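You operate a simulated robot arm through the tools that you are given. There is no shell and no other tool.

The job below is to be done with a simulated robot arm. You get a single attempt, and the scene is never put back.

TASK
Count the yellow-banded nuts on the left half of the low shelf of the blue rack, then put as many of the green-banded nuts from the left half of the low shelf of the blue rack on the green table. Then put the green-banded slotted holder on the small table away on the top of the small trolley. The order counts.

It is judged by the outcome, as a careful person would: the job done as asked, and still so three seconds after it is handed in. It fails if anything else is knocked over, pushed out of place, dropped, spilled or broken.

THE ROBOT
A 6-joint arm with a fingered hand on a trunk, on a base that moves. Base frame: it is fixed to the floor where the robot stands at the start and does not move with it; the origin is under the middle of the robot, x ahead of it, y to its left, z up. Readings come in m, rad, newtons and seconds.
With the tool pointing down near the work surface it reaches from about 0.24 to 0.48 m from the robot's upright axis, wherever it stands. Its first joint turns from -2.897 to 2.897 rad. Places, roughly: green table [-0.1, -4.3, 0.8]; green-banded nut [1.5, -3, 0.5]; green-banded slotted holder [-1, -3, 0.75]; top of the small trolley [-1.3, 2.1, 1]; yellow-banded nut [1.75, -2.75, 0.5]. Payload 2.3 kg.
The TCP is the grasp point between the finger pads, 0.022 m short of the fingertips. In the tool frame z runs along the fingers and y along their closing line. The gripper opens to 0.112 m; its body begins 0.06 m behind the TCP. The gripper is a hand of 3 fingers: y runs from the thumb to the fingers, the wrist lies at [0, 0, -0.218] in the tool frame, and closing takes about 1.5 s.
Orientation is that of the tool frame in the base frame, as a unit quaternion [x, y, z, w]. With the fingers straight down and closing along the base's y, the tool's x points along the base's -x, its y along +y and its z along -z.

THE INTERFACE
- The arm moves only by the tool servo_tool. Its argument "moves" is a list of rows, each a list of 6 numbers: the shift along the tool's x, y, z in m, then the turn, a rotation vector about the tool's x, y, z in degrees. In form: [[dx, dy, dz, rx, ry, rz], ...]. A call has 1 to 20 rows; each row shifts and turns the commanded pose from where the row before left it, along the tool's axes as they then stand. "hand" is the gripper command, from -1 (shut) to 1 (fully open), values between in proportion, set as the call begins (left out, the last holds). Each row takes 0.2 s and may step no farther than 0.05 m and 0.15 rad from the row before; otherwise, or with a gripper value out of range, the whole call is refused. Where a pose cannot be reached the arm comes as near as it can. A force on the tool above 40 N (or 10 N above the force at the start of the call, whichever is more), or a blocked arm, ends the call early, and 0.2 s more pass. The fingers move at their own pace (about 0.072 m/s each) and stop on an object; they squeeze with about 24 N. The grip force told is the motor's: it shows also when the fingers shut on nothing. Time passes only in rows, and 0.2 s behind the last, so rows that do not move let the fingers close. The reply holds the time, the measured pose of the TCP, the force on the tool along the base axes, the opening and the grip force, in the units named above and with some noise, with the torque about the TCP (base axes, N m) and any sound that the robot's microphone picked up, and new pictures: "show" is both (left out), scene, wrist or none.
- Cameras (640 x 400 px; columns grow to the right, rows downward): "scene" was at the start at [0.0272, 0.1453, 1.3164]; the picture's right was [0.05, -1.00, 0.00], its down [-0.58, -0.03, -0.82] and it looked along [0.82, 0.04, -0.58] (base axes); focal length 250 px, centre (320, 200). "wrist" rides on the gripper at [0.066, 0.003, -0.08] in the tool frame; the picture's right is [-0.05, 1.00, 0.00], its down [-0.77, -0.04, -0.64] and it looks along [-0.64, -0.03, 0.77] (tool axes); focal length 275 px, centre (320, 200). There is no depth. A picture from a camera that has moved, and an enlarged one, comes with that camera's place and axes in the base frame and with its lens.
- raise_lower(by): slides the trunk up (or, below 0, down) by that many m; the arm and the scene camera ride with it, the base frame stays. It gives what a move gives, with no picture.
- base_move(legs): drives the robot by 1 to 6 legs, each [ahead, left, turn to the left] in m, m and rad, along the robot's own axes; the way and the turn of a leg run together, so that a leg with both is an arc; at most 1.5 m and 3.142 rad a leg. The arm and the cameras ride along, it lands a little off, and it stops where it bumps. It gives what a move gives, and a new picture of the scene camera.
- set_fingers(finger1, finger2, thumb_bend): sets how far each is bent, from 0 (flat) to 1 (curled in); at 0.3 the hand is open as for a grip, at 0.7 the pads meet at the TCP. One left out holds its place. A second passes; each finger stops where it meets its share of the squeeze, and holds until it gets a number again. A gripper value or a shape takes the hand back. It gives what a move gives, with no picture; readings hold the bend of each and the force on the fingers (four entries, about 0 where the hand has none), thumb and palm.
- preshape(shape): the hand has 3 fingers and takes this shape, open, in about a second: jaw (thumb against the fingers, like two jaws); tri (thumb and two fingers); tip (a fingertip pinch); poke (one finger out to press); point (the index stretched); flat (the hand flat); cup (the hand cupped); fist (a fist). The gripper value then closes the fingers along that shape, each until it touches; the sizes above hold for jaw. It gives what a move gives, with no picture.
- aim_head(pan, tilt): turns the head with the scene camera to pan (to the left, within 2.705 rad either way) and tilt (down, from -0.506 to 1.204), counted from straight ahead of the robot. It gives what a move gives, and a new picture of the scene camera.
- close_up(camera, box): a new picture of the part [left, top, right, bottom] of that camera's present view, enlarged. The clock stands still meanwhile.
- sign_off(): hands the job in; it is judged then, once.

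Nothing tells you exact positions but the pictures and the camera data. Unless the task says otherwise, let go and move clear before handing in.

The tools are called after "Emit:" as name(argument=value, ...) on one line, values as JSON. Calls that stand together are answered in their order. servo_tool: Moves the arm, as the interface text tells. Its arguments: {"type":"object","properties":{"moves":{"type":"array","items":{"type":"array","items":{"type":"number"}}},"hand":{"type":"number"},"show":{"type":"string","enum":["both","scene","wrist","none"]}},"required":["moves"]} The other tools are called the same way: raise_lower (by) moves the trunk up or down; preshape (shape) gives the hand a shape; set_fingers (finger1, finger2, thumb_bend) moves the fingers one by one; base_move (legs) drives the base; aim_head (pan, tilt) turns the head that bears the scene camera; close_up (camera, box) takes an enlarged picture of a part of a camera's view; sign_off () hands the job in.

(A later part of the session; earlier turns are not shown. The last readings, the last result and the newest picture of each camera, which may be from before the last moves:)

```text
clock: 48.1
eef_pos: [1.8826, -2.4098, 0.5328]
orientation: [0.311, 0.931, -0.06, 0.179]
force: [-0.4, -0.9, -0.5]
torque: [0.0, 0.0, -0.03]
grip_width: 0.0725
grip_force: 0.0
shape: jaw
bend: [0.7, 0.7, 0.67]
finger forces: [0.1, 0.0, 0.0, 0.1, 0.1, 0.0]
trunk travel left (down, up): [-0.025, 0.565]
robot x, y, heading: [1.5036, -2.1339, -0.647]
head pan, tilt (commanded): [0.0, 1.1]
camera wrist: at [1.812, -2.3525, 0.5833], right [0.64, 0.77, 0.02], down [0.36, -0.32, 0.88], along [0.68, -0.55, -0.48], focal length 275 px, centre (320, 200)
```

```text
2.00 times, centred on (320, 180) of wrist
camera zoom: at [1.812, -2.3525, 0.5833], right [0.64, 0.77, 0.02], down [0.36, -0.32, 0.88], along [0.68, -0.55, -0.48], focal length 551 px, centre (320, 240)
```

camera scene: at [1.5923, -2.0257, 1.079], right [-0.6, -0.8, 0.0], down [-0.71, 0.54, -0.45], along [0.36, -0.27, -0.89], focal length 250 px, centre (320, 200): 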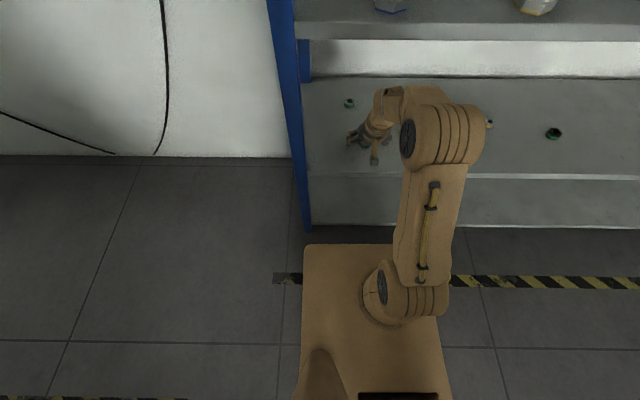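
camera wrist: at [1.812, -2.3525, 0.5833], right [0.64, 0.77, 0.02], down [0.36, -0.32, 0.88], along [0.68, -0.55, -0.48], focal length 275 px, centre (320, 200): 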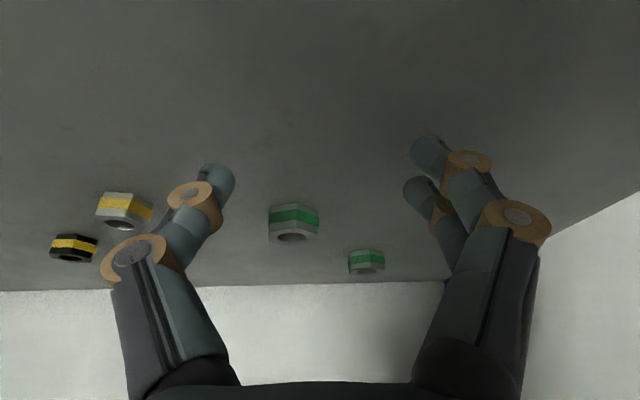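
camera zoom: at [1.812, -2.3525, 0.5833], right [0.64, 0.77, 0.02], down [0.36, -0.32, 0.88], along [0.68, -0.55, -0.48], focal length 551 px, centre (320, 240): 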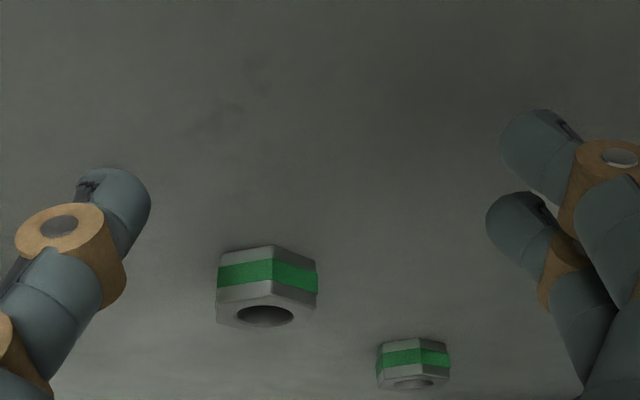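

The nut got squeezed about 6 cm deeper because only the near finger caught it; nothing else moved. I'll make the hand more upright (14°), slide right a little and forward so the nut sits between the fingers.

Emit:
servo_tool(moves=[[0, -0.013, 0, 0, 0, 0], [0, 0, 0, 0, 4, 0], [0, 0, 0, 0, 4, 0], [-0.0243, 0, 0.006, 0, 0, 0], [-0.0243, 0, 0.006, 0, 0, 0], [0, 0, 0, 0, 0, 0]], hand=0.35, show="both")

```text
clock: 49.5
eef_pos: [1.9165, -2.4508, 0.5323]
orientation: [0.315, 0.942, -0.038, 0.114]
force: [0.4, 0.3, -0.4]
torque: [0.03, 0.02, 0.02]
grip_width: 0.0753
grip_force: 0.1
shape: jaw
bend: [0.69, 0.69, 0.66]
finger forces: [0.1, 0.1, 0.0, 0.0, 0.1, 0.1]
trunk travel left (down, up): [-0.025, 0.565]
robot x, y, heading: [1.5064, -2.1353, -0.646]
head pan, tilt (commanded): [0.0, 1.1]
camera scene: at [1.5923, -2.0258, 1.079], right [-0.6, -0.8, 0.0], down [-0.71, 0.54, -0.45], along [0.36, -0.27, -0.89], focal length 250 px, centre (320, 200)
camera wrist: at [1.8506, -2.3989, 0.5953], right [0.64, 0.77, 0.01], down [0.46, -0.39, 0.8], along [0.62, -0.51, -0.6], focal length 275 px, centre (320, 200)
```

scene: 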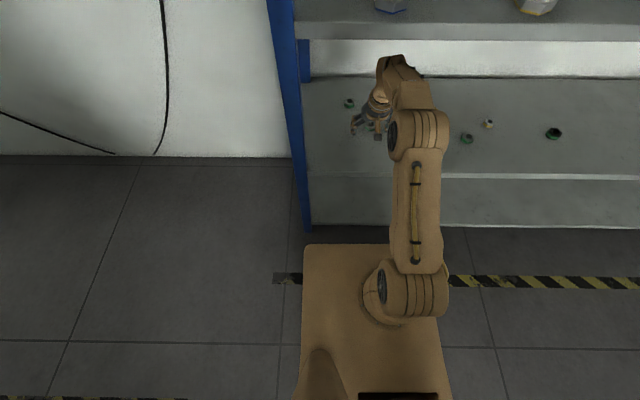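
wrist: 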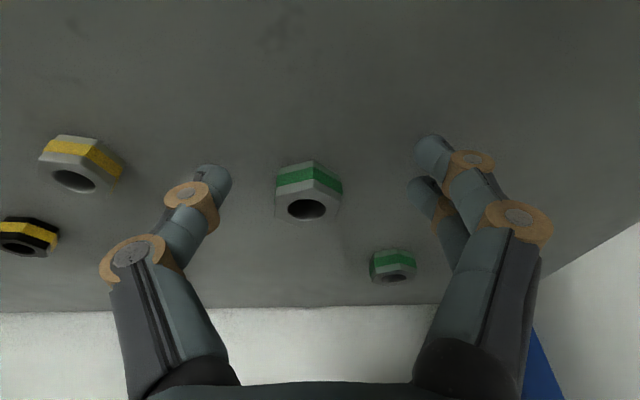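

Emit:
servo_tool(moves=[[-0.0156, -0.005, 0.0037, 0, 0, 0], [0.0014, 0, 0.0058, 0, 0, 0], [0, 0, 0, 0, 0, 0]], show="wrist")

Emit:
close_up(camera="wrist", box=[160, 80, 480, 280])

```text
clock: 50.3
eef_pos: [1.9252, -2.4644, 0.5258]
orientation: [0.314, 0.942, -0.039, 0.114]
force: [0.3, -0.1, 0.1]
torque: [-0.01, 0.0, 0.02]
grip_width: 0.0751
grip_force: 0.1
shape: jaw
bend: [0.69, 0.69, 0.66]
finger forces: [0.0, 0.0, 0.1, 0.0, 0.0, 0.1]
trunk travel left (down, up): [-0.025, 0.565]
robot x, y, heading: [1.5039, -2.1342, -0.647]
head pan, tilt (commanded): [0.0, 1.1]
camera wrist: at [1.8605, -2.4123, 0.5889], right [0.64, 0.77, 0.01], down [0.46, -0.39, 0.8], along [0.62, -0.51, -0.6], focal length 275 px, centre (320, 200)
```

wrist: 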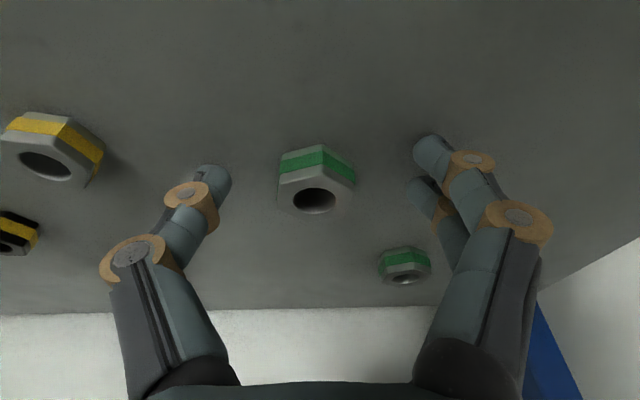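

```text
2.00 times, centred on (320, 180) of wrist
camera zoom: at [1.8605, -2.4123, 0.5889], right [0.64, 0.77, 0.01], down [0.46, -0.39, 0.8], along [0.62, -0.51, -0.6], focal length 551 px, centre (320, 240)
```

zoom: 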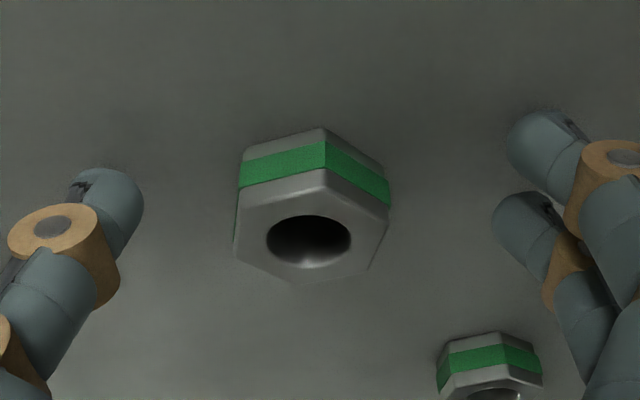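

Emit:
servo_tool(moves=[[-0.0056, -0.001, 0.0023, 0, 0, 0], [0, 0, 0, 0, 0, 0]], show="none")

Emit:
servo_tool(moves=[[0, 0, 0, 0, 0, 0], [0, 0, 0, 0, 0, 0], [0, 0, 0, 0, 0, 0], [0, 0, 0, 0, 0, 0], [0, 0, 0, 0, 0, 0], [0, 0, 0, 0, 0, 0]], hand=-1, show="wrist")

```text
clock: 50.9
eef_pos: [1.9302, -2.4677, 0.5261]
orientation: [0.315, 0.941, -0.039, 0.115]
force: [-0.2, -0.6, -0.8]
torque: [-0.01, -0.03, -0.01]
grip_width: 0.0752
grip_force: 0.0
shape: jaw
bend: [0.69, 0.69, 0.66]
finger forces: [0.0, 0.0, 0.0, 0.0, 0.1, 0.1]
trunk travel left (down, up): [-0.025, 0.565]
robot x, y, heading: [1.5068, -2.1375, -0.646]
head pan, tilt (commanded): [0.0, 1.1]
```

```text
clock: 52.3
eef_pos: [1.9295, -2.4677, 0.5258]
orientation: [0.315, 0.941, -0.039, 0.114]
force: [0.3, -0.5, -0.4]
torque: [0.02, 0.01, -0.01]
grip_width: 0.0233
grip_force: 24.0
shape: jaw
bend: [0.73, 0.73, 0.7]
finger forces: [9.5, 11.6, 0.0, 0.0, 21.0, 0.1]
trunk travel left (down, up): [-0.025, 0.565]
robot x, y, heading: [1.5039, -2.1394, -0.642]
head pan, tilt (commanded): [0.0, 1.1]
camera wrist: at [1.8642, -2.4163, 0.5887], right [0.64, 0.77, 0.01], down [0.46, -0.39, 0.8], along [0.62, -0.51, -0.6], focal length 275 px, centre (320, 200)
```

wrist: 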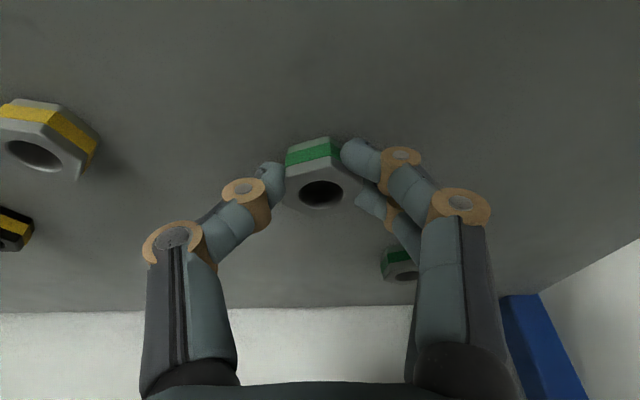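

Both fingers and the thumb hold the nut firmly. I'll lift 2 cm and check it comes along.

Emit:
servo_tool(moves=[[-0.0012, 0, -0.0049, 0, 0, 0], [-0.0012, 0, -0.0049, 0, 0, 0], [-0.0023, 0, -0.0097, 0, 0, 0], [0, 0, 0, 0, 0, 0]], show="wrist")

```text
clock: 53.3
eef_pos: [1.9278, -2.4664, 0.5474]
orientation: [0.314, 0.942, -0.038, 0.114]
force: [1.1, -0.1, -1.1]
torque: [0.03, 0.01, 0.0]
grip_width: 0.0231
grip_force: 24.0
shape: jaw
bend: [0.73, 0.73, 0.7]
finger forces: [9.6, 11.8, 0.0, 0.1, 20.8, 0.1]
trunk travel left (down, up): [-0.025, 0.565]
robot x, y, heading: [1.5071, -2.1376, -0.643]
head pan, tilt (commanded): [0.0, 1.1]
camera wrist: at [1.8637, -2.4152, 0.6096], right [0.64, 0.77, 0.01], down [0.46, -0.39, 0.8], along [0.62, -0.51, -0.6], focal length 275 px, centre (320, 200)
```

wrist: 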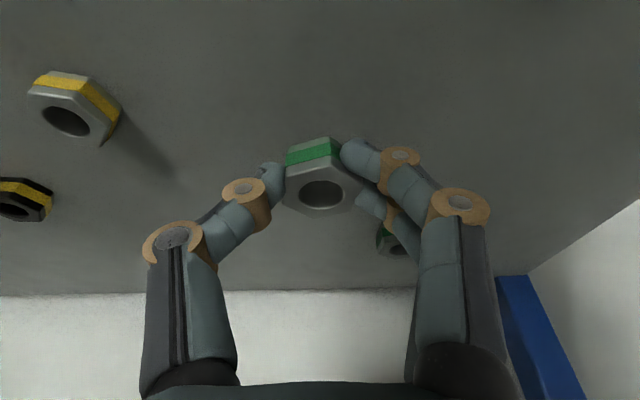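

The nut is held. I'll withdraw straight back out of the shelf, then back the base away.

Emit:
servo_tool(moves=[[0.0389, 0, -0.0092, 0, 0, 0], [0.0389, 0, -0.0092, 0, 0, 0], [0.0389, 0, -0.0092, 0, 0, 0], [0.0389, 0, -0.0092, 0, 0, 0], [0.0292, 0, -0.0069, 0, 0, 0], [0, 0, 0, 0, 0, 0]], show="both")

```text
clock: 54.7
eef_pos: [1.7765, -2.3567, 0.5433]
orientation: [0.315, 0.941, -0.038, 0.114]
force: [0.4, 0.5, -0.2]
torque: [0.0, 0.02, -0.04]
grip_width: 0.0233
grip_force: 24.1
shape: jaw
bend: [0.73, 0.73, 0.7]
finger forces: [9.5, 11.8, 0.0, 0.0, 20.7, 0.0]
trunk travel left (down, up): [-0.025, 0.565]
robot x, y, heading: [1.5076, -2.139, -0.647]
head pan, tilt (commanded): [0.0, 1.1]
camera scene: at [1.5923, -2.0257, 1.079], right [-0.6, -0.8, 0.0], down [-0.71, 0.54, -0.45], along [0.36, -0.27, -0.89], focal length 250 px, centre (320, 200)
camera wrist: at [1.7127, -2.3036, 0.6061], right [0.64, 0.77, 0.01], down [0.45, -0.39, 0.8], along [0.62, -0.51, -0.6], focal length 275 px, centre (320, 200)
```

scene: 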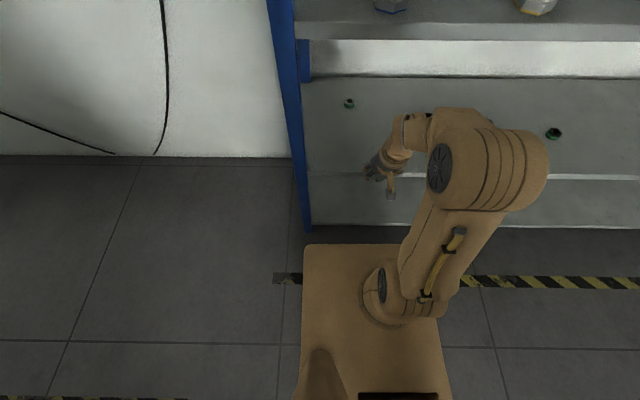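
wrist: 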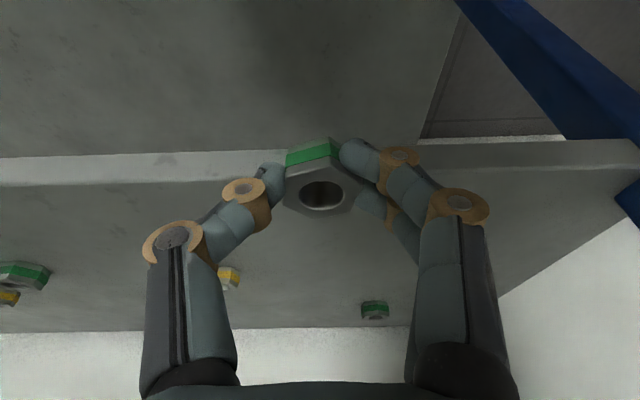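

Clear of the shelf with the nut in hand. I'll back off, turn right to face the green table's wall, and drive alongside the rack toward it.

Emit:
base_move(legs=[[-0.35, 0, 0], [0, 0, -1.571], [0.9, 0, 0]])

Emit:
raise_lower(by=0.4)

Emit:
aim_head(pan=0.0, tilt=0.5)

```text
clock: 65.2
eef_pos: [0.4353, -2.8812, 0.5437]
orientation: [0.895, 0.429, -0.109, 0.051]
force: [-0.1, 0.3, -1.2]
torque: [-0.03, -0.01, -0.03]
grip_width: 0.0225
grip_force: 23.9
shape: jaw
bend: [0.73, 0.73, 0.7]
finger forces: [9.0, 12.1, 0.0, 0.0, 20.8, 0.1]
trunk travel left (down, up): [-0.025, 0.565]
robot x, y, heading: [0.6598, -2.611, -2.245]
head pan, tilt (commanded): [0.0, 1.1]
camera scene: at [0.7696, -2.7067, 1.079], right [-0.78, 0.63, 0.0], down [0.56, 0.69, -0.45], along [-0.28, -0.35, -0.89], focal length 250 px, centre (320, 200)
```

scene: 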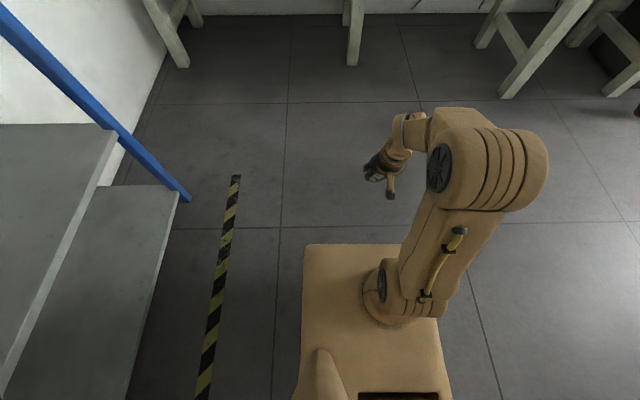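

```text
clock: 69.0
eef_pos: [0.435, -2.8821, 0.9439]
orientation: [0.895, 0.429, -0.108, 0.052]
force: [0.1, -0.2, -0.3]
torque: [0.01, -0.02, 0.0]
grip_width: 0.0229
grip_force: 23.9
shape: jaw
bend: [0.73, 0.73, 0.7]
finger forces: [9.3, 12.1, 0.0, 0.0, 20.7, 0.1]
trunk travel left (down, up): [-0.425, 0.165]
robot x, y, heading: [0.6655, -2.6183, -2.248]
head pan, tilt (commanded): [0.0, 1.1]
```

```text
clock: 70.0
eef_pos: [0.4352, -2.8806, 0.9441]
orientation: [0.895, 0.429, -0.109, 0.051]
force: [0.1, 0.5, -0.6]
torque: [0.02, -0.01, -0.02]
grip_width: 0.0226
grip_force: 24.0
shape: jaw
bend: [0.73, 0.73, 0.7]
finger forces: [9.1, 12.0, 0.1, 0.0, 20.7, 0.0]
trunk travel left (down, up): [-0.425, 0.165]
robot x, y, heading: [0.6623, -2.6152, -2.247]
head pan, tilt (commanded): [0.0, 0.499]
camera scene: at [0.7521, -2.7285, 1.5267], right [-0.78, 0.63, 0.0], down [0.3, 0.37, -0.88], along [-0.55, -0.68, -0.48], focal length 250 px, centre (320, 200)
```

scene: 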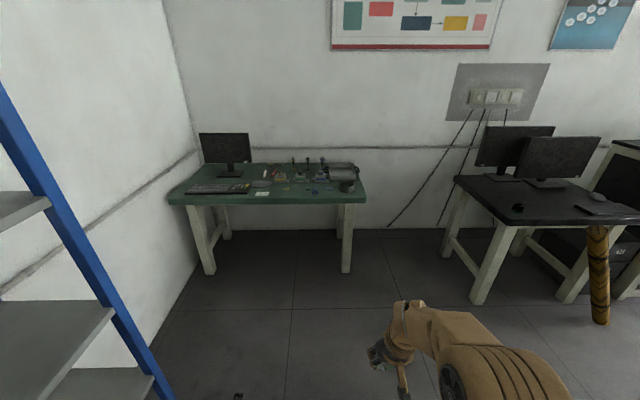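

The green table is ahead-left, the black table with monitors and the leaning roll to its right. I'll zoom on the green table to find a free spot.

Emit:
close_up(camera="scene", box=[160, 125, 380, 260])

Emit:
close_up(camera="scene", box=[440, 110, 640, 235])

```text
2.91 times, centred on (270, 192) of scene
camera zoom: at [0.7521, -2.7285, 1.5267], right [-0.78, 0.63, 0.0], down [0.3, 0.37, -0.88], along [-0.55, -0.68, -0.48], focal length 726 px, centre (466, 222)
```

zoom: 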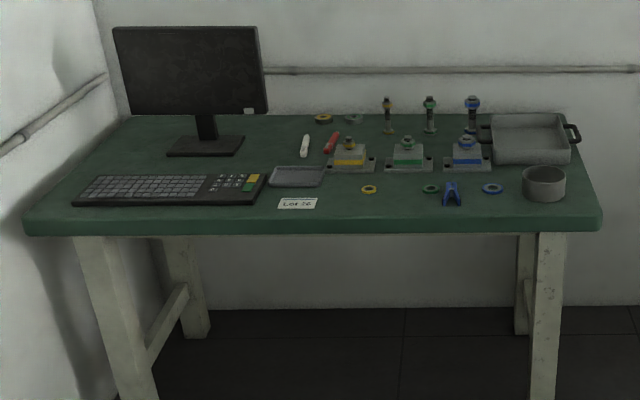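

```text
3.20 times, centred on (540, 172) of scene
camera zoom: at [0.7521, -2.7285, 1.5267], right [-0.78, 0.63, 0.0], down [0.3, 0.37, -0.88], along [-0.55, -0.68, -0.48], focal length 799 px, centre (-384, 288)
```

zoom: 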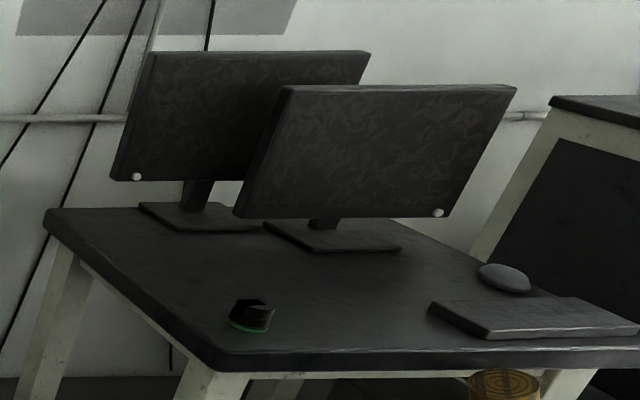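

The slotted holder with a green band sits near the front-left corner of the black table. On the green table there is a free front strip between the "Lot" card and the small rings; I'll drive up to it.

Emit:
base_move(legs=[[0.88, 0, 0], [0, 0.3, 0]])

Emit:
aim_head(pan=0.0, tilt=0.95)

```text
clock: 76.1
eef_pos: [0.1364, -3.7261, 0.9439]
orientation: [0.899, 0.421, -0.11, 0.05]
force: [-0.1, -0.5, -1.1]
torque: [0.01, 0.03, 0.0]
grip_width: 0.0226
grip_force: 24.1
shape: jaw
bend: [0.73, 0.73, 0.7]
finger forces: [9.2, 12.2, 0.0, 0.0, 20.7, 0.1]
trunk travel left (down, up): [-0.425, 0.165]
robot x, y, heading: [0.3686, -3.4637, -2.262]
head pan, tilt (commanded): [0.0, 0.499]
camera scene: at [0.457, -3.5784, 1.5267], right [-0.77, 0.64, 0.0], down [0.31, 0.37, -0.88], along [-0.56, -0.68, -0.48], focal length 250 px, centre (320, 200)
```

scene: 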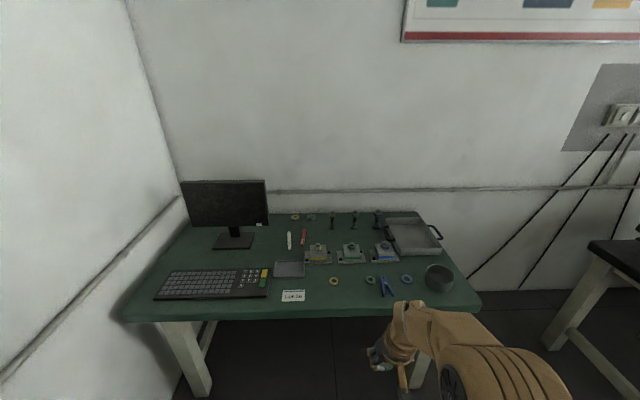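

```text
clock: 77.0
eef_pos: [0.1365, -3.7264, 0.9438]
orientation: [0.898, 0.423, -0.109, 0.051]
force: [-0.2, 0.5, -1.3]
torque: [-0.01, -0.03, 0.03]
grip_width: 0.0227
grip_force: 23.5
shape: jaw
bend: [0.73, 0.73, 0.7]
finger forces: [9.1, 12.2, 0.0, 0.1, 20.7, 0.0]
trunk travel left (down, up): [-0.425, 0.165]
robot x, y, heading: [0.3666, -3.465, -2.262]
head pan, tilt (commanded): [0.0, 0.949]
camera scene: at [0.468, -3.5639, 1.4893], right [-0.77, 0.64, 0.0], down [0.52, 0.63, -0.58], along [-0.37, -0.45, -0.81], focal length 250 px, centre (320, 200)
```

scene: 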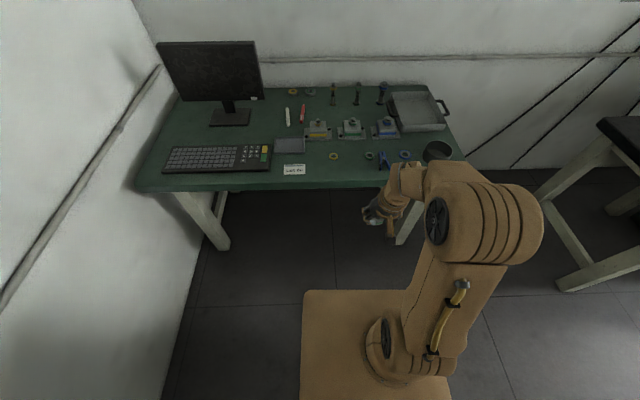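

Emit:
close_up(camera="scene", box=[250, 110, 410, 210])

Emit:
close_up(camera="wrist", box=[0, 0, 640, 400])

```text
4.00 times, centred on (330, 160) of scene
camera zoom: at [0.468, -3.5639, 1.4893], right [-0.77, 0.64, 0.0], down [0.52, 0.63, -0.58], along [-0.37, -0.45, -0.81], focal length 998 px, centre (280, 360)
```

zoom: 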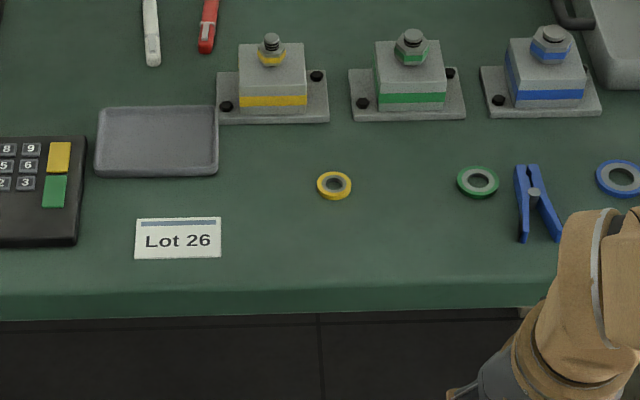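

```text
1.00 times, centred on (320, 200) of wrist (not enlarged: the box is as wide or as high as the picture)
camera zoom: at [0.1926, -3.6642, 1.0061], right [0.74, -0.67, 0.01], down [-0.41, -0.44, 0.8], along [-0.54, -0.6, -0.6], focal length 275 px, centre (320, 200)
```

zoom: 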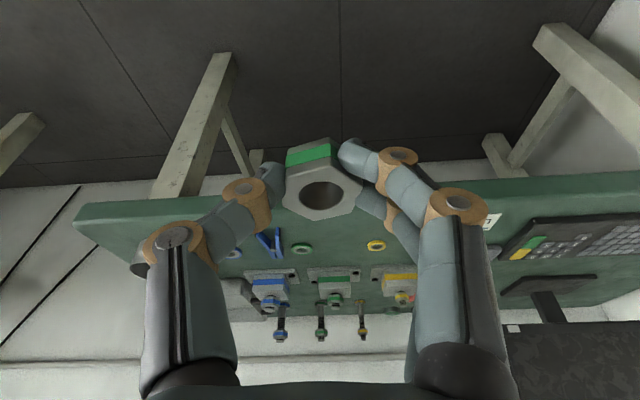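

I now have a good plan of the table: edge about 0.59 m ahead and a free strip roughly 10 cm deep in front of the rings. I'll edge forward and left, squaring up to the table.

Emit:
base_move(legs=[[0.18, 0.12, 0.04]])

Emit:
close_up(camera="scene", box=[250, 110, 410, 210])

Emit:
close_up(camera="wrist", box=[0, 0, 640, 400])

```text
clock: 78.7
eef_pos: [0.1306, -3.953, 0.9435]
orientation: [0.89, 0.44, -0.108, 0.054]
force: [0.1, -0.2, -0.7]
torque: [0.04, -0.02, 0.01]
grip_width: 0.0228
grip_force: 24.1
shape: jaw
bend: [0.73, 0.73, 0.7]
finger forces: [9.1, 12.2, 0.0, 0.0, 20.8, 0.1]
trunk travel left (down, up): [-0.425, 0.165]
robot x, y, heading: [0.3495, -3.6845, -2.226]
head pan, tilt (commanded): [0.0, 0.949]
camera scene: at [0.4541, -3.7785, 1.4892], right [-0.79, 0.61, 0.0], down [0.49, 0.65, -0.58], along [-0.35, -0.46, -0.81], focal length 250 px, centre (320, 200)
```

scene: 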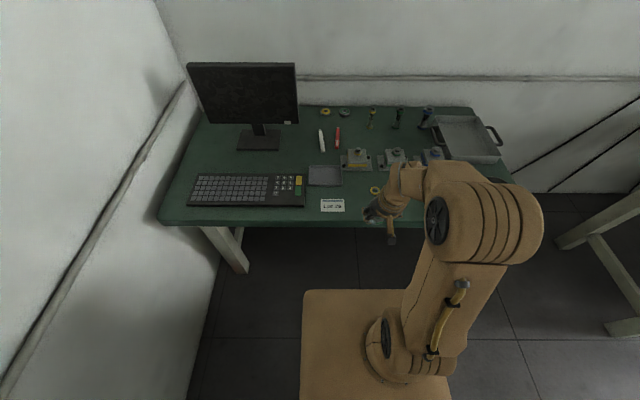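

```text
4.00 times, centred on (330, 160) of scene
camera zoom: at [0.4541, -3.7785, 1.4892], right [-0.79, 0.61, 0.0], down [0.49, 0.65, -0.58], along [-0.35, -0.46, -0.81], focal length 998 px, centre (280, 360)
```

zoom: 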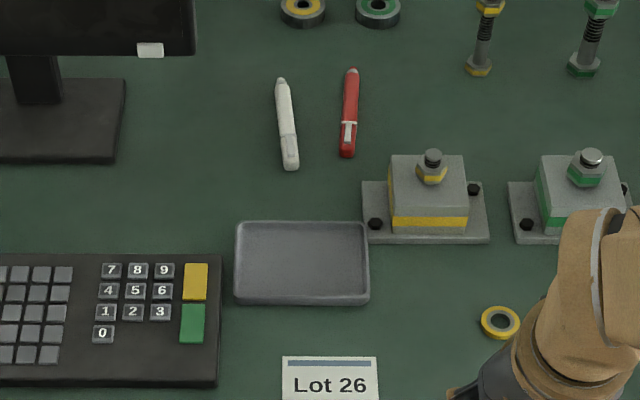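

```text
1.00 times, centred on (320, 200) of wrist (not enlarged: the box is as wide or as high as the picture)
camera zoom: at [0.1828, -3.8895, 1.0059], right [0.77, -0.64, 0.01], down [-0.39, -0.45, 0.8], along [-0.51, -0.62, -0.6], focal length 275 px, centre (320, 200)
```

zoom: 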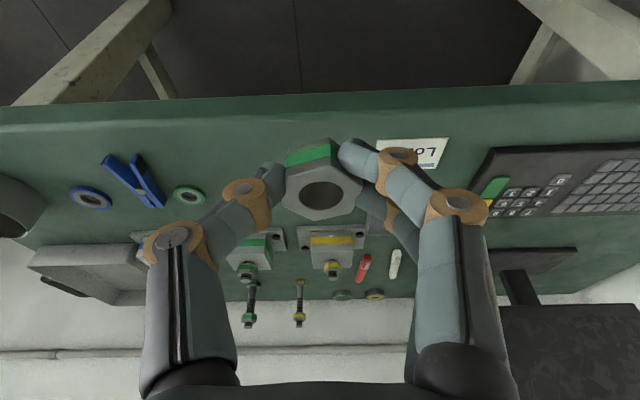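

Emit:
close_up(camera="wrist", box=[260, 70, 520, 232])

Emit:
close_up(camera="scene", box=[270, 150, 430, 250])

```text
2.46 times, centred on (390, 151) of wrist
camera zoom: at [0.1828, -3.8895, 1.0059], right [0.77, -0.64, 0.01], down [-0.39, -0.45, 0.8], along [-0.51, -0.62, -0.6], focal length 678 px, centre (148, 321)
```

zoom: 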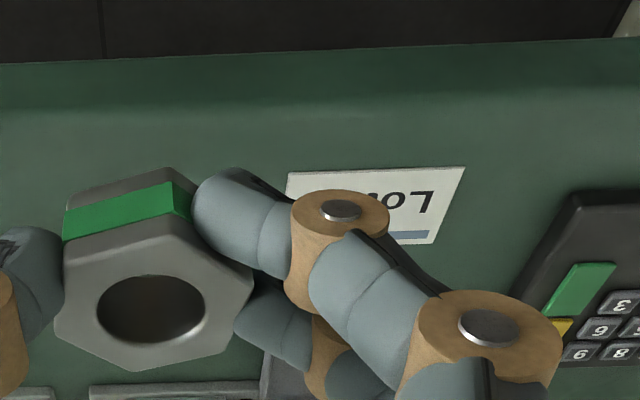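

```text
4.00 times, centred on (350, 200) of scene
camera zoom: at [0.4541, -3.7785, 1.4892], right [-0.79, 0.61, 0.0], down [0.49, 0.65, -0.58], along [-0.35, -0.46, -0.81], focal length 998 px, centre (200, 200)
```

zoom: 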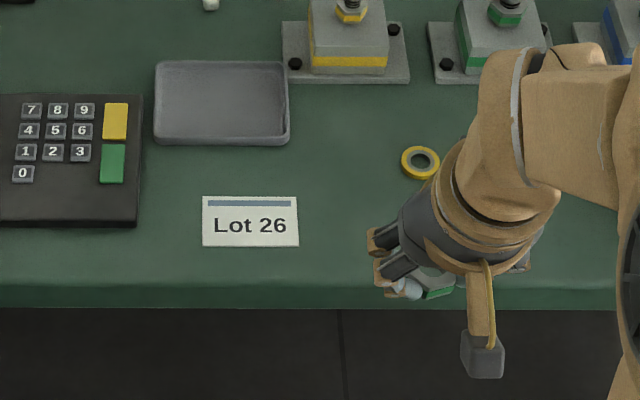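

The two cameras agree on a table top at z≈0.762 and front edge 0.44 m ahead. I'll reach over the free strip and lower most of the way.

Emit:
servo_tool(moves=[[-0.0355, 0, 0.0084, 0, 0, 0], [-0.0355, 0, 0.0084, 0, 0, 0], [-0.0355, 0, 0.0084, 0, 0, 0], [-0.0345, 0, 0.0082, 0, 0, 0], [0.0071, 0, 0.0302, 0, 0, 0], [0.0071, 0, 0.0302, 0, 0, 0], [0.0071, 0, 0.0302, 0, 0, 0], [0.0055, 0, 0.0234, 0, 0, 0], [0, 0, 0, 0, 0, 0]], show="both")

```text
clock: 80.7
eef_pos: [0.0396, -4.0693, 0.8244]
orientation: [0.89, 0.44, -0.108, 0.054]
force: [0.3, 0.9, -1.2]
torque: [0.02, -0.01, 0.0]
grip_width: 0.0224
grip_force: 23.8
shape: jaw
bend: [0.73, 0.73, 0.7]
finger forces: [9.8, 12.6, 0.0, 0.0, 20.5, 0.0]
trunk travel left (down, up): [-0.425, 0.165]
robot x, y, heading: [0.3516, -3.6813, -2.227]
head pan, tilt (commanded): [0.0, 0.949]
camera scene: at [0.4542, -3.7775, 1.4893], right [-0.79, 0.61, 0.0], down [0.49, 0.65, -0.58], along [-0.35, -0.46, -0.81], focal length 250 px, centre (320, 200)
camera wrist: at [0.0934, -4.0049, 0.8868], right [0.77, -0.64, 0.01], down [-0.39, -0.45, 0.8], along [-0.51, -0.62, -0.6], focal length 275 px, centre (320, 200)
```

scene: 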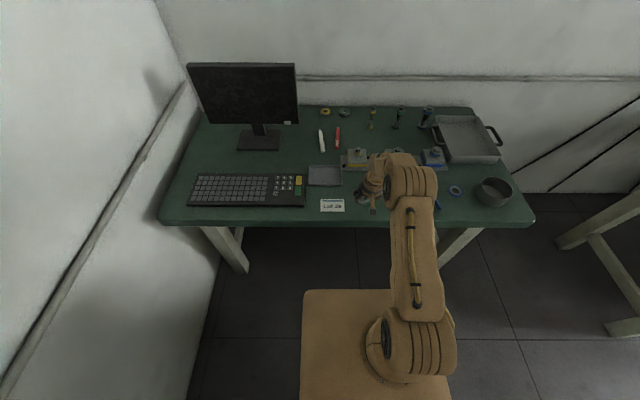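
wrist: 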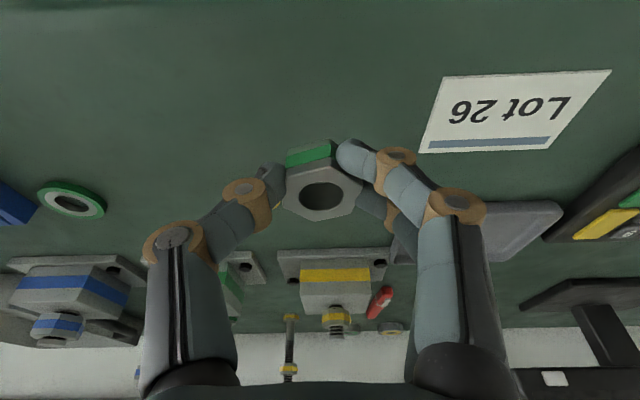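

Emit:
servo_tool(moves=[[0.0021, 0, 0.0088, 0, 0, 0], [0.0021, 0, 0.0088, 0, 0, 0], [0.0021, 0, 0.0088, 0, 0, 0], [0.0007, 0, 0.0029, 0, 0, 0], [0, 0, 0, 0, 0, 0]], show="wrist")

Emit:
close_up(camera="wrist", box=[220, 100, 480, 262])

```text
clock: 81.9
eef_pos: [0.0399, -4.0674, 0.795]
orientation: [0.89, 0.439, -0.107, 0.054]
force: [-0.4, 0.0, -0.4]
torque: [0.04, -0.02, 0.02]
grip_width: 0.0222
grip_force: 24.0
shape: jaw
bend: [0.73, 0.73, 0.7]
finger forces: [9.9, 12.7, 0.0, 0.0, 20.6, 0.0]
trunk travel left (down, up): [-0.425, 0.165]
robot x, y, heading: [0.3519, -3.6815, -2.226]
head pan, tilt (commanded): [0.0, 0.949]
camera wrist: at [0.0929, -4.0038, 0.8574], right [0.77, -0.64, 0.01], down [-0.39, -0.45, 0.8], along [-0.51, -0.62, -0.6], focal length 275 px, centre (320, 200)
```

wrist: 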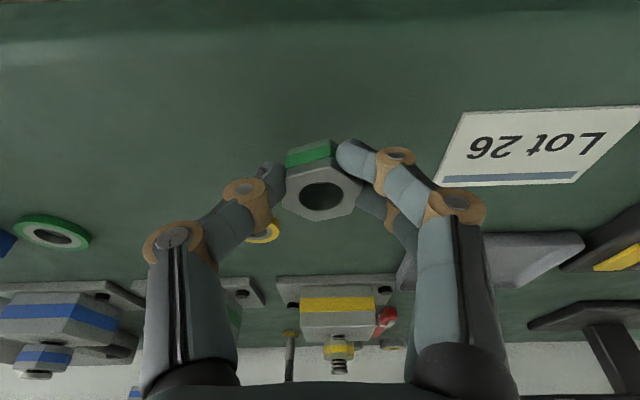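

```text
2.46 times, centred on (350, 181) of wrist
camera zoom: at [0.0929, -4.0038, 0.8574], right [0.77, -0.64, 0.01], down [-0.39, -0.45, 0.8], along [-0.51, -0.62, -0.6], focal length 678 px, centre (246, 247)
```

zoom: 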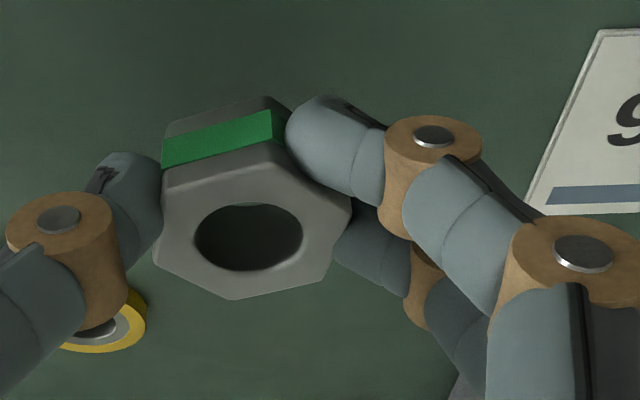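

Emit:
servo_tool(moves=[[0.0007, 0, 0.0029, 0, 0, 0], [0.0007, 0, 0.0029, 0, 0, 0], [0.0005, 0, 0.002, 0, 0, 0], [0, 0, 0, 0, 0, 0]], show="wrist")

```text
clock: 82.9
eef_pos: [0.0402, -4.0689, 0.7888]
orientation: [0.89, 0.44, -0.107, 0.053]
force: [-0.4, 0.0, -1.9]
torque: [0.03, -0.03, 0.03]
grip_width: 0.0227
grip_force: 24.0
shape: jaw
bend: [0.73, 0.73, 0.7]
finger forces: [9.9, 12.6, 0.0, 0.0, 20.6, 0.1]
trunk travel left (down, up): [-0.425, 0.165]
robot x, y, heading: [0.3518, -3.6818, -2.225]
head pan, tilt (commanded): [0.0, 0.949]
camera wrist: at [0.0936, -4.005, 0.851], right [0.77, -0.64, 0.01], down [-0.39, -0.45, 0.8], along [-0.51, -0.62, -0.6], focal length 275 px, centre (320, 200)
```

wrist: 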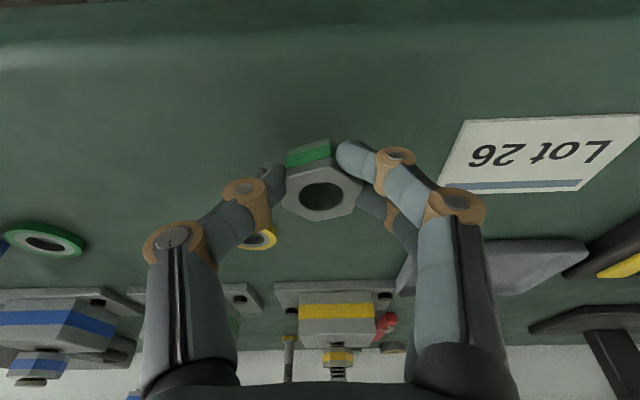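

Emit:
servo_tool(moves=[[0.0005, 0, 0.002, 0, 0, 0], [0.0005, 0, 0.002, 0, 0, 0], [0, 0, 0, 0, 0, 0]], show="none")

Emit:
servo_tool(moves=[[0.0003, 0, 0.0015, 0, 0, 0], [0, 0, 0, 0, 0, 0]], show="wrist")

```text
clock: 83.7
eef_pos: [0.0403, -4.0683, 0.7855]
orientation: [0.89, 0.44, -0.107, 0.054]
force: [-0.2, -0.3, -1.2]
torque: [0.0, -0.02, -0.02]
grip_width: 0.0226
grip_force: 24.3
shape: jaw
bend: [0.73, 0.73, 0.7]
finger forces: [10.0, 12.7, 0.0, 0.1, 20.5, 0.0]
trunk travel left (down, up): [-0.425, 0.165]
robot x, y, heading: [0.3507, -3.6794, -2.22]
head pan, tilt (commanded): [0.0, 0.949]
```

```text
clock: 84.3
eef_pos: [0.0405, -4.0684, 0.7826]
orientation: [0.89, 0.44, -0.108, 0.054]
force: [-0.2, -0.7, 0.2]
torque: [0.02, -0.01, 0.01]
grip_width: 0.0223
grip_force: 23.8
shape: jaw
bend: [0.73, 0.73, 0.7]
finger forces: [9.8, 12.7, 0.1, 0.0, 20.6, 0.0]
trunk travel left (down, up): [-0.425, 0.165]
robot x, y, heading: [0.3511, -3.6817, -2.221]
head pan, tilt (commanded): [0.0, 0.949]
camera wrist: at [0.0935, -4.005, 0.8463], right [0.77, -0.64, 0.01], down [-0.39, -0.45, 0.8], along [-0.51, -0.62, -0.6], focal length 275 px, centre (320, 200)
```

wrist: 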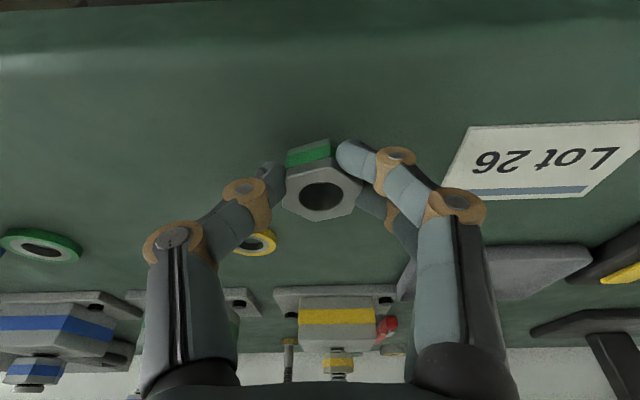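

Emit:
servo_tool(moves=[[0.0005, 0, 0.002, 0, 0, 0], [0.0005, 0, 0.002, 0, 0, 0], [0, 0, 0, 0, 0, 0]], show="none")

Emit:
servo_tool(moves=[[0.0003, 0, 0.0015, 0, 0, 0], [0.0003, 0, 0.0015, 0, 0, 0], [0, 0, 0, 0, 0, 0]], show="wrist")

```text
clock: 85.1
eef_pos: [0.0404, -4.0678, 0.7801]
orientation: [0.89, 0.439, -0.108, 0.054]
force: [0.4, -0.2, -1.0]
torque: [0.04, -0.01, -0.02]
grip_width: 0.0226
grip_force: 23.8
shape: jaw
bend: [0.73, 0.73, 0.7]
finger forces: [10.1, 12.7, 0.0, 0.0, 20.5, 0.1]
trunk travel left (down, up): [-0.425, 0.165]
robot x, y, heading: [0.3511, -3.6857, -2.221]
head pan, tilt (commanded): [0.0, 0.949]
```

```text
clock: 85.9
eef_pos: [0.0405, -4.0696, 0.7777]
orientation: [0.89, 0.44, -0.109, 0.054]
force: [-0.5, 0.1, -0.2]
torque: [0.02, 0.01, 0.02]
grip_width: 0.0226
grip_force: 24.3
shape: jaw
bend: [0.73, 0.73, 0.7]
finger forces: [10.5, 12.6, 0.0, 0.0, 20.9, 0.0]
trunk travel left (down, up): [-0.425, 0.165]
robot x, y, heading: [0.3489, -3.6832, -2.225]
head pan, tilt (commanded): [0.0, 0.949]
camera wrist: at [0.0938, -4.0053, 0.839], right [0.77, -0.64, 0.01], down [-0.39, -0.45, 0.8], along [-0.51, -0.62, -0.6], focal length 275 px, centre (320, 200)
```

wrist: 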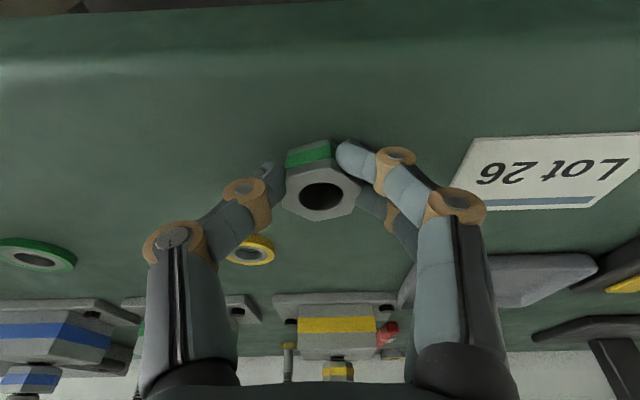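

Emit:
servo_tool(moves=[[0.0003, 0, 0.0015, 0, 0, 0], [0.0003, 0, 0.0015, 0, 0, 0], [0, 0, 0, 0, 0, 0]], show="wrist")

Emit:
close_up(camera="wrist", box=[220, 100, 480, 262])

```text
clock: 86.7
eef_pos: [0.0399, -4.0676, 0.7749]
orientation: [0.89, 0.439, -0.109, 0.053]
force: [-0.3, -2.2, 10.8]
torque: [-0.07, -0.08, -0.01]
grip_width: 0.023
grip_force: 23.8
shape: jaw
bend: [0.73, 0.73, 0.7]
finger forces: [12.8, 13.3, 0.0, 0.0, 22.3, 0.0]
trunk travel left (down, up): [-0.425, 0.165]
robot x, y, heading: [0.3547, -3.6816, -2.22]
head pan, tilt (commanded): [0.0, 0.949]
camera wrist: at [0.0934, -4.0051, 0.837], right [0.77, -0.64, 0.01], down [-0.39, -0.45, 0.8], along [-0.51, -0.62, -0.6], focal length 275 px, centre (320, 200)
```

wrist: 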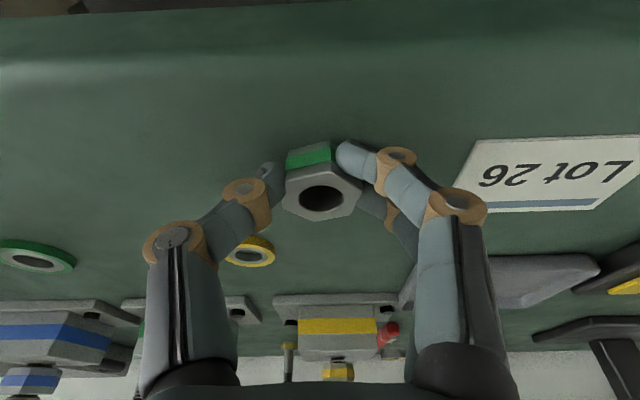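

```text
2.46 times, centred on (350, 181) of wrist
camera zoom: at [0.0934, -4.0051, 0.837], right [0.77, -0.64, 0.01], down [-0.39, -0.45, 0.8], along [-0.51, -0.62, -0.6], focal length 678 px, centre (246, 247)
```

zoom: 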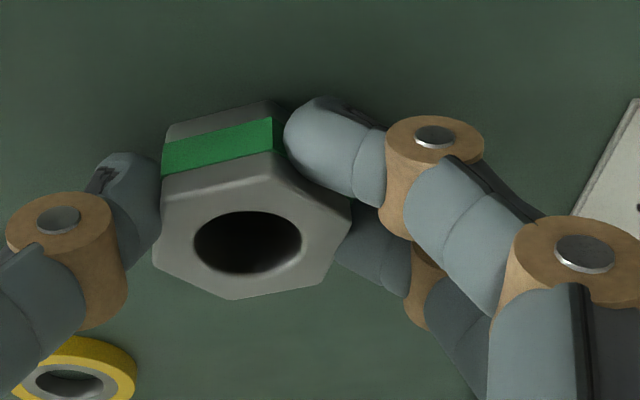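

The nut touches the table (10.8 N up; table top at z≈0.752). I'll open the fingers just enough to free it.

Emit:
servo_tool(moves=[[0, 0, 0, 0, 0, 0], [0, 0, 0, 0, 0, 0], [0, 0, 0, 0, 0, 0], [0, 0, 0, 0, 0, 0]], hand=0.0, show="wrist")

```text
clock: 87.7
eef_pos: [0.0405, -4.0683, 0.7747]
orientation: [0.89, 0.44, -0.108, 0.054]
force: [-0.7, 1.1, 5.4]
torque: [0.03, -0.1, 0.05]
grip_width: 0.0532
grip_force: 0.1
shape: jaw
bend: [0.75, 0.73, 0.7]
finger forces: [4.5, 0.0, 0.1, 0.0, 0.1, 0.0]
trunk travel left (down, up): [-0.425, 0.165]
robot x, y, heading: [0.3499, -3.6809, -2.223]
head pan, tilt (commanded): [0.0, 0.949]
camera wrist: at [0.0931, -4.0049, 0.8364], right [0.77, -0.64, 0.01], down [-0.39, -0.45, 0.8], along [-0.51, -0.62, -0.6], focal length 275 px, centre (320, 200)
```

wrist: 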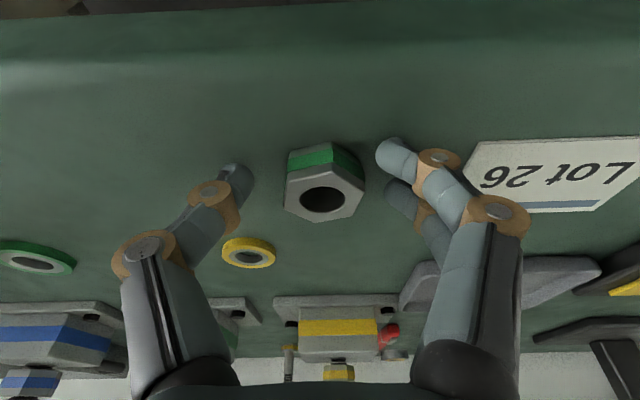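

The nut rests flat on the table. I'll lift the hand straight up and pull back, then look.

Emit:
servo_tool(moves=[[-0.0023, 0, -0.0097, 0, 0, 0], [-0.0069, 0, -0.0292, 0, 0, 0], [-0.0069, 0, -0.0292, 0, 0, 0], [-0.0069, 0, -0.0292, 0, 0, 0], [-0.0069, 0, -0.0292, 0, 0, 0], [0.0355, 0, -0.0084, 0, 0, 0], [0.0355, 0, -0.0084, 0, 0, 0], [0.0355, 0, -0.0084, 0, 0, 0], [0.0345, 0, -0.0082, 0, 0, 0], [0, 0, 0, 0, 0, 0]], hand=0.0, show="both")

```text
clock: 89.9
eef_pos: [0.1293, -3.9541, 0.9023]
orientation: [0.89, 0.44, -0.109, 0.054]
force: [-0.5, 0.7, 0.0]
torque: [-0.02, -0.01, 0.01]
grip_width: 0.0552
grip_force: 0.1
shape: jaw
bend: [0.73, 0.73, 0.7]
finger forces: [0.0, 0.0, 0.0, 0.1, 0.0, 0.0]
trunk travel left (down, up): [-0.425, 0.165]
robot x, y, heading: [0.3501, -3.682, -2.225]
head pan, tilt (commanded): [0.0, 0.949]
camera scene: at [0.454, -3.7777, 1.4893], right [-0.79, 0.61, 0.0], down [0.49, 0.65, -0.58], along [-0.35, -0.46, -0.81], focal length 250 px, centre (320, 200)
camera wrist: at [0.1819, -3.89, 0.9649], right [0.77, -0.64, 0.01], down [-0.39, -0.45, 0.8], along [-0.51, -0.62, -0.6], focal length 275 px, centre (320, 200)
```

scene: 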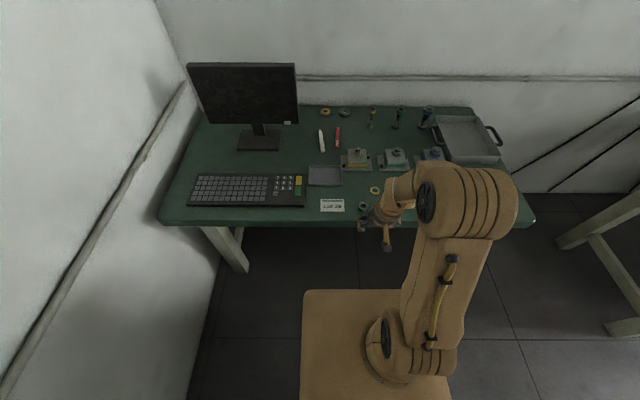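
wrist: 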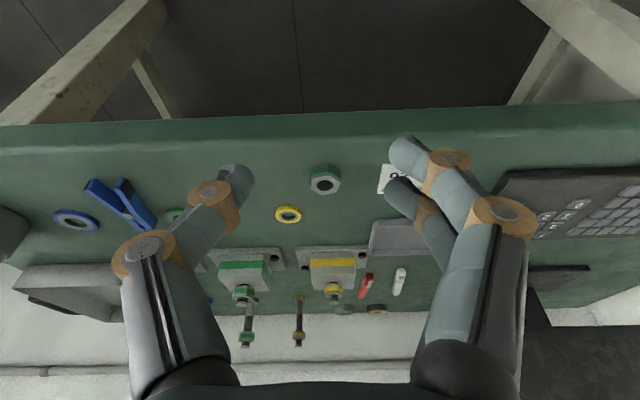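

First nut is on the green table. Now I'll head back to the rack for the second green-banded nut (the front-middle one), first reversing away, then lowering the trunk.

Emit:
base_move(legs=[[-0.4, 0, 0], [-0.6, -0.33, 0], [-0.65, 0, 0], [0, 0, 1.571]])

Emit:
servo_tool(moves=[[-0.0094, 0, -0.0399, 0, 0, 0], [0, 0, 0, 0, 0, 0]], hand=0.3, show="none")

Emit:
raise_lower(by=-0.4)

Emit:
aim_head(pan=0.0, tilt=0.9)

```text
clock: 102.9
eef_pos: [1.3801, -2.3833, 0.9044]
orientation: [0.332, 0.935, -0.04, 0.113]
force: [0.7, 0.6, 0.7]
torque: [0.0, 0.01, 0.02]
grip_width: 0.0556
grip_force: 0.0
shape: jaw
bend: [0.73, 0.73, 0.7]
finger forces: [0.0, 0.0, 0.0, 0.0, 0.1, 0.0]
trunk travel left (down, up): [-0.425, 0.165]
robot x, y, heading: [1.1138, -2.1553, -0.683]
head pan, tilt (commanded): [0.0, 0.949]
camera scene: at [1.215, -2.0521, 1.4893], right [-0.63, -0.77, 0.0], down [-0.63, 0.51, -0.58], along [0.45, -0.37, -0.81], focal length 250 px, centre (320, 200)
```

scene: 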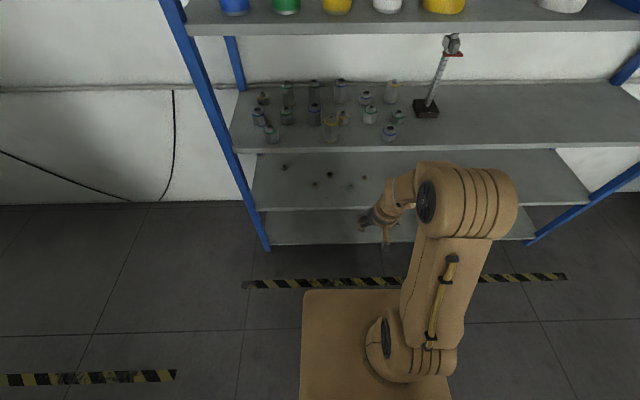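

```text
clock: 103.5
eef_pos: [1.3823, -2.3827, 0.9461]
orientation: [0.333, 0.935, -0.041, 0.113]
force: [0.2, 0.6, 0.5]
torque: [0.02, -0.02, 0.02]
grip_width: 0.0723
grip_force: 0.0
shape: jaw
bend: [0.7, 0.7, 0.67]
finger forces: [0.0, 0.0, 0.0, 0.0, 0.1, 0.1]
trunk travel left (down, up): [-0.425, 0.165]
robot x, y, heading: [1.1167, -2.151, -0.681]
head pan, tilt (commanded): [0.0, 0.949]
```

```text
clock: 107.3
eef_pos: [1.382, -2.382, 0.546]
orientation: [0.332, 0.936, -0.04, 0.113]
force: [0.0, 0.4, 0.8]
torque: [0.02, 0.02, 0.01]
grip_width: 0.0723
grip_force: 0.1
shape: jaw
bend: [0.7, 0.7, 0.67]
finger forces: [0.0, 0.0, 0.0, 0.1, 0.0, 0.1]
trunk travel left (down, up): [-0.025, 0.565]
robot x, y, heading: [1.1204, -2.1561, -0.686]
head pan, tilt (commanded): [0.0, 0.949]
```

```text
clock: 108.0
eef_pos: [1.3827, -2.3831, 0.5447]
orientation: [0.333, 0.935, -0.041, 0.113]
force: [0.0, 0.7, -0.2]
torque: [0.01, -0.03, -0.02]
grip_width: 0.0726
grip_force: 0.1
shape: jaw
bend: [0.7, 0.7, 0.67]
finger forces: [0.1, 0.0, 0.0, 0.0, 0.0, 0.1]
trunk travel left (down, up): [-0.025, 0.565]
robot x, y, heading: [1.1169, -2.1577, -0.685]
head pan, tilt (commanded): [0.0, 0.901]
camera scene: at [1.2171, -2.0539, 1.0929], right [-0.63, -0.77, 0.0], down [-0.61, 0.5, -0.62], along [0.48, -0.39, -0.78], focal length 250 px, centre (320, 200)
```

scene: 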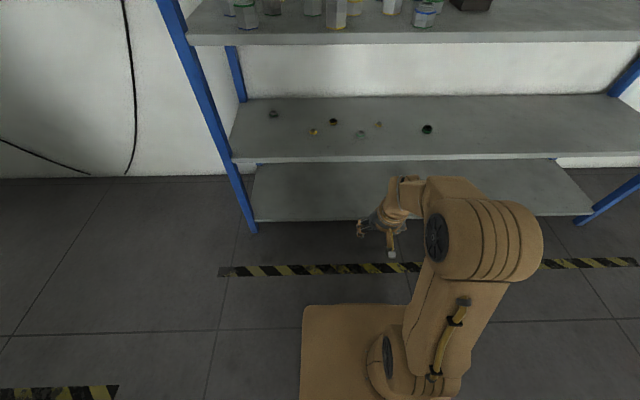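

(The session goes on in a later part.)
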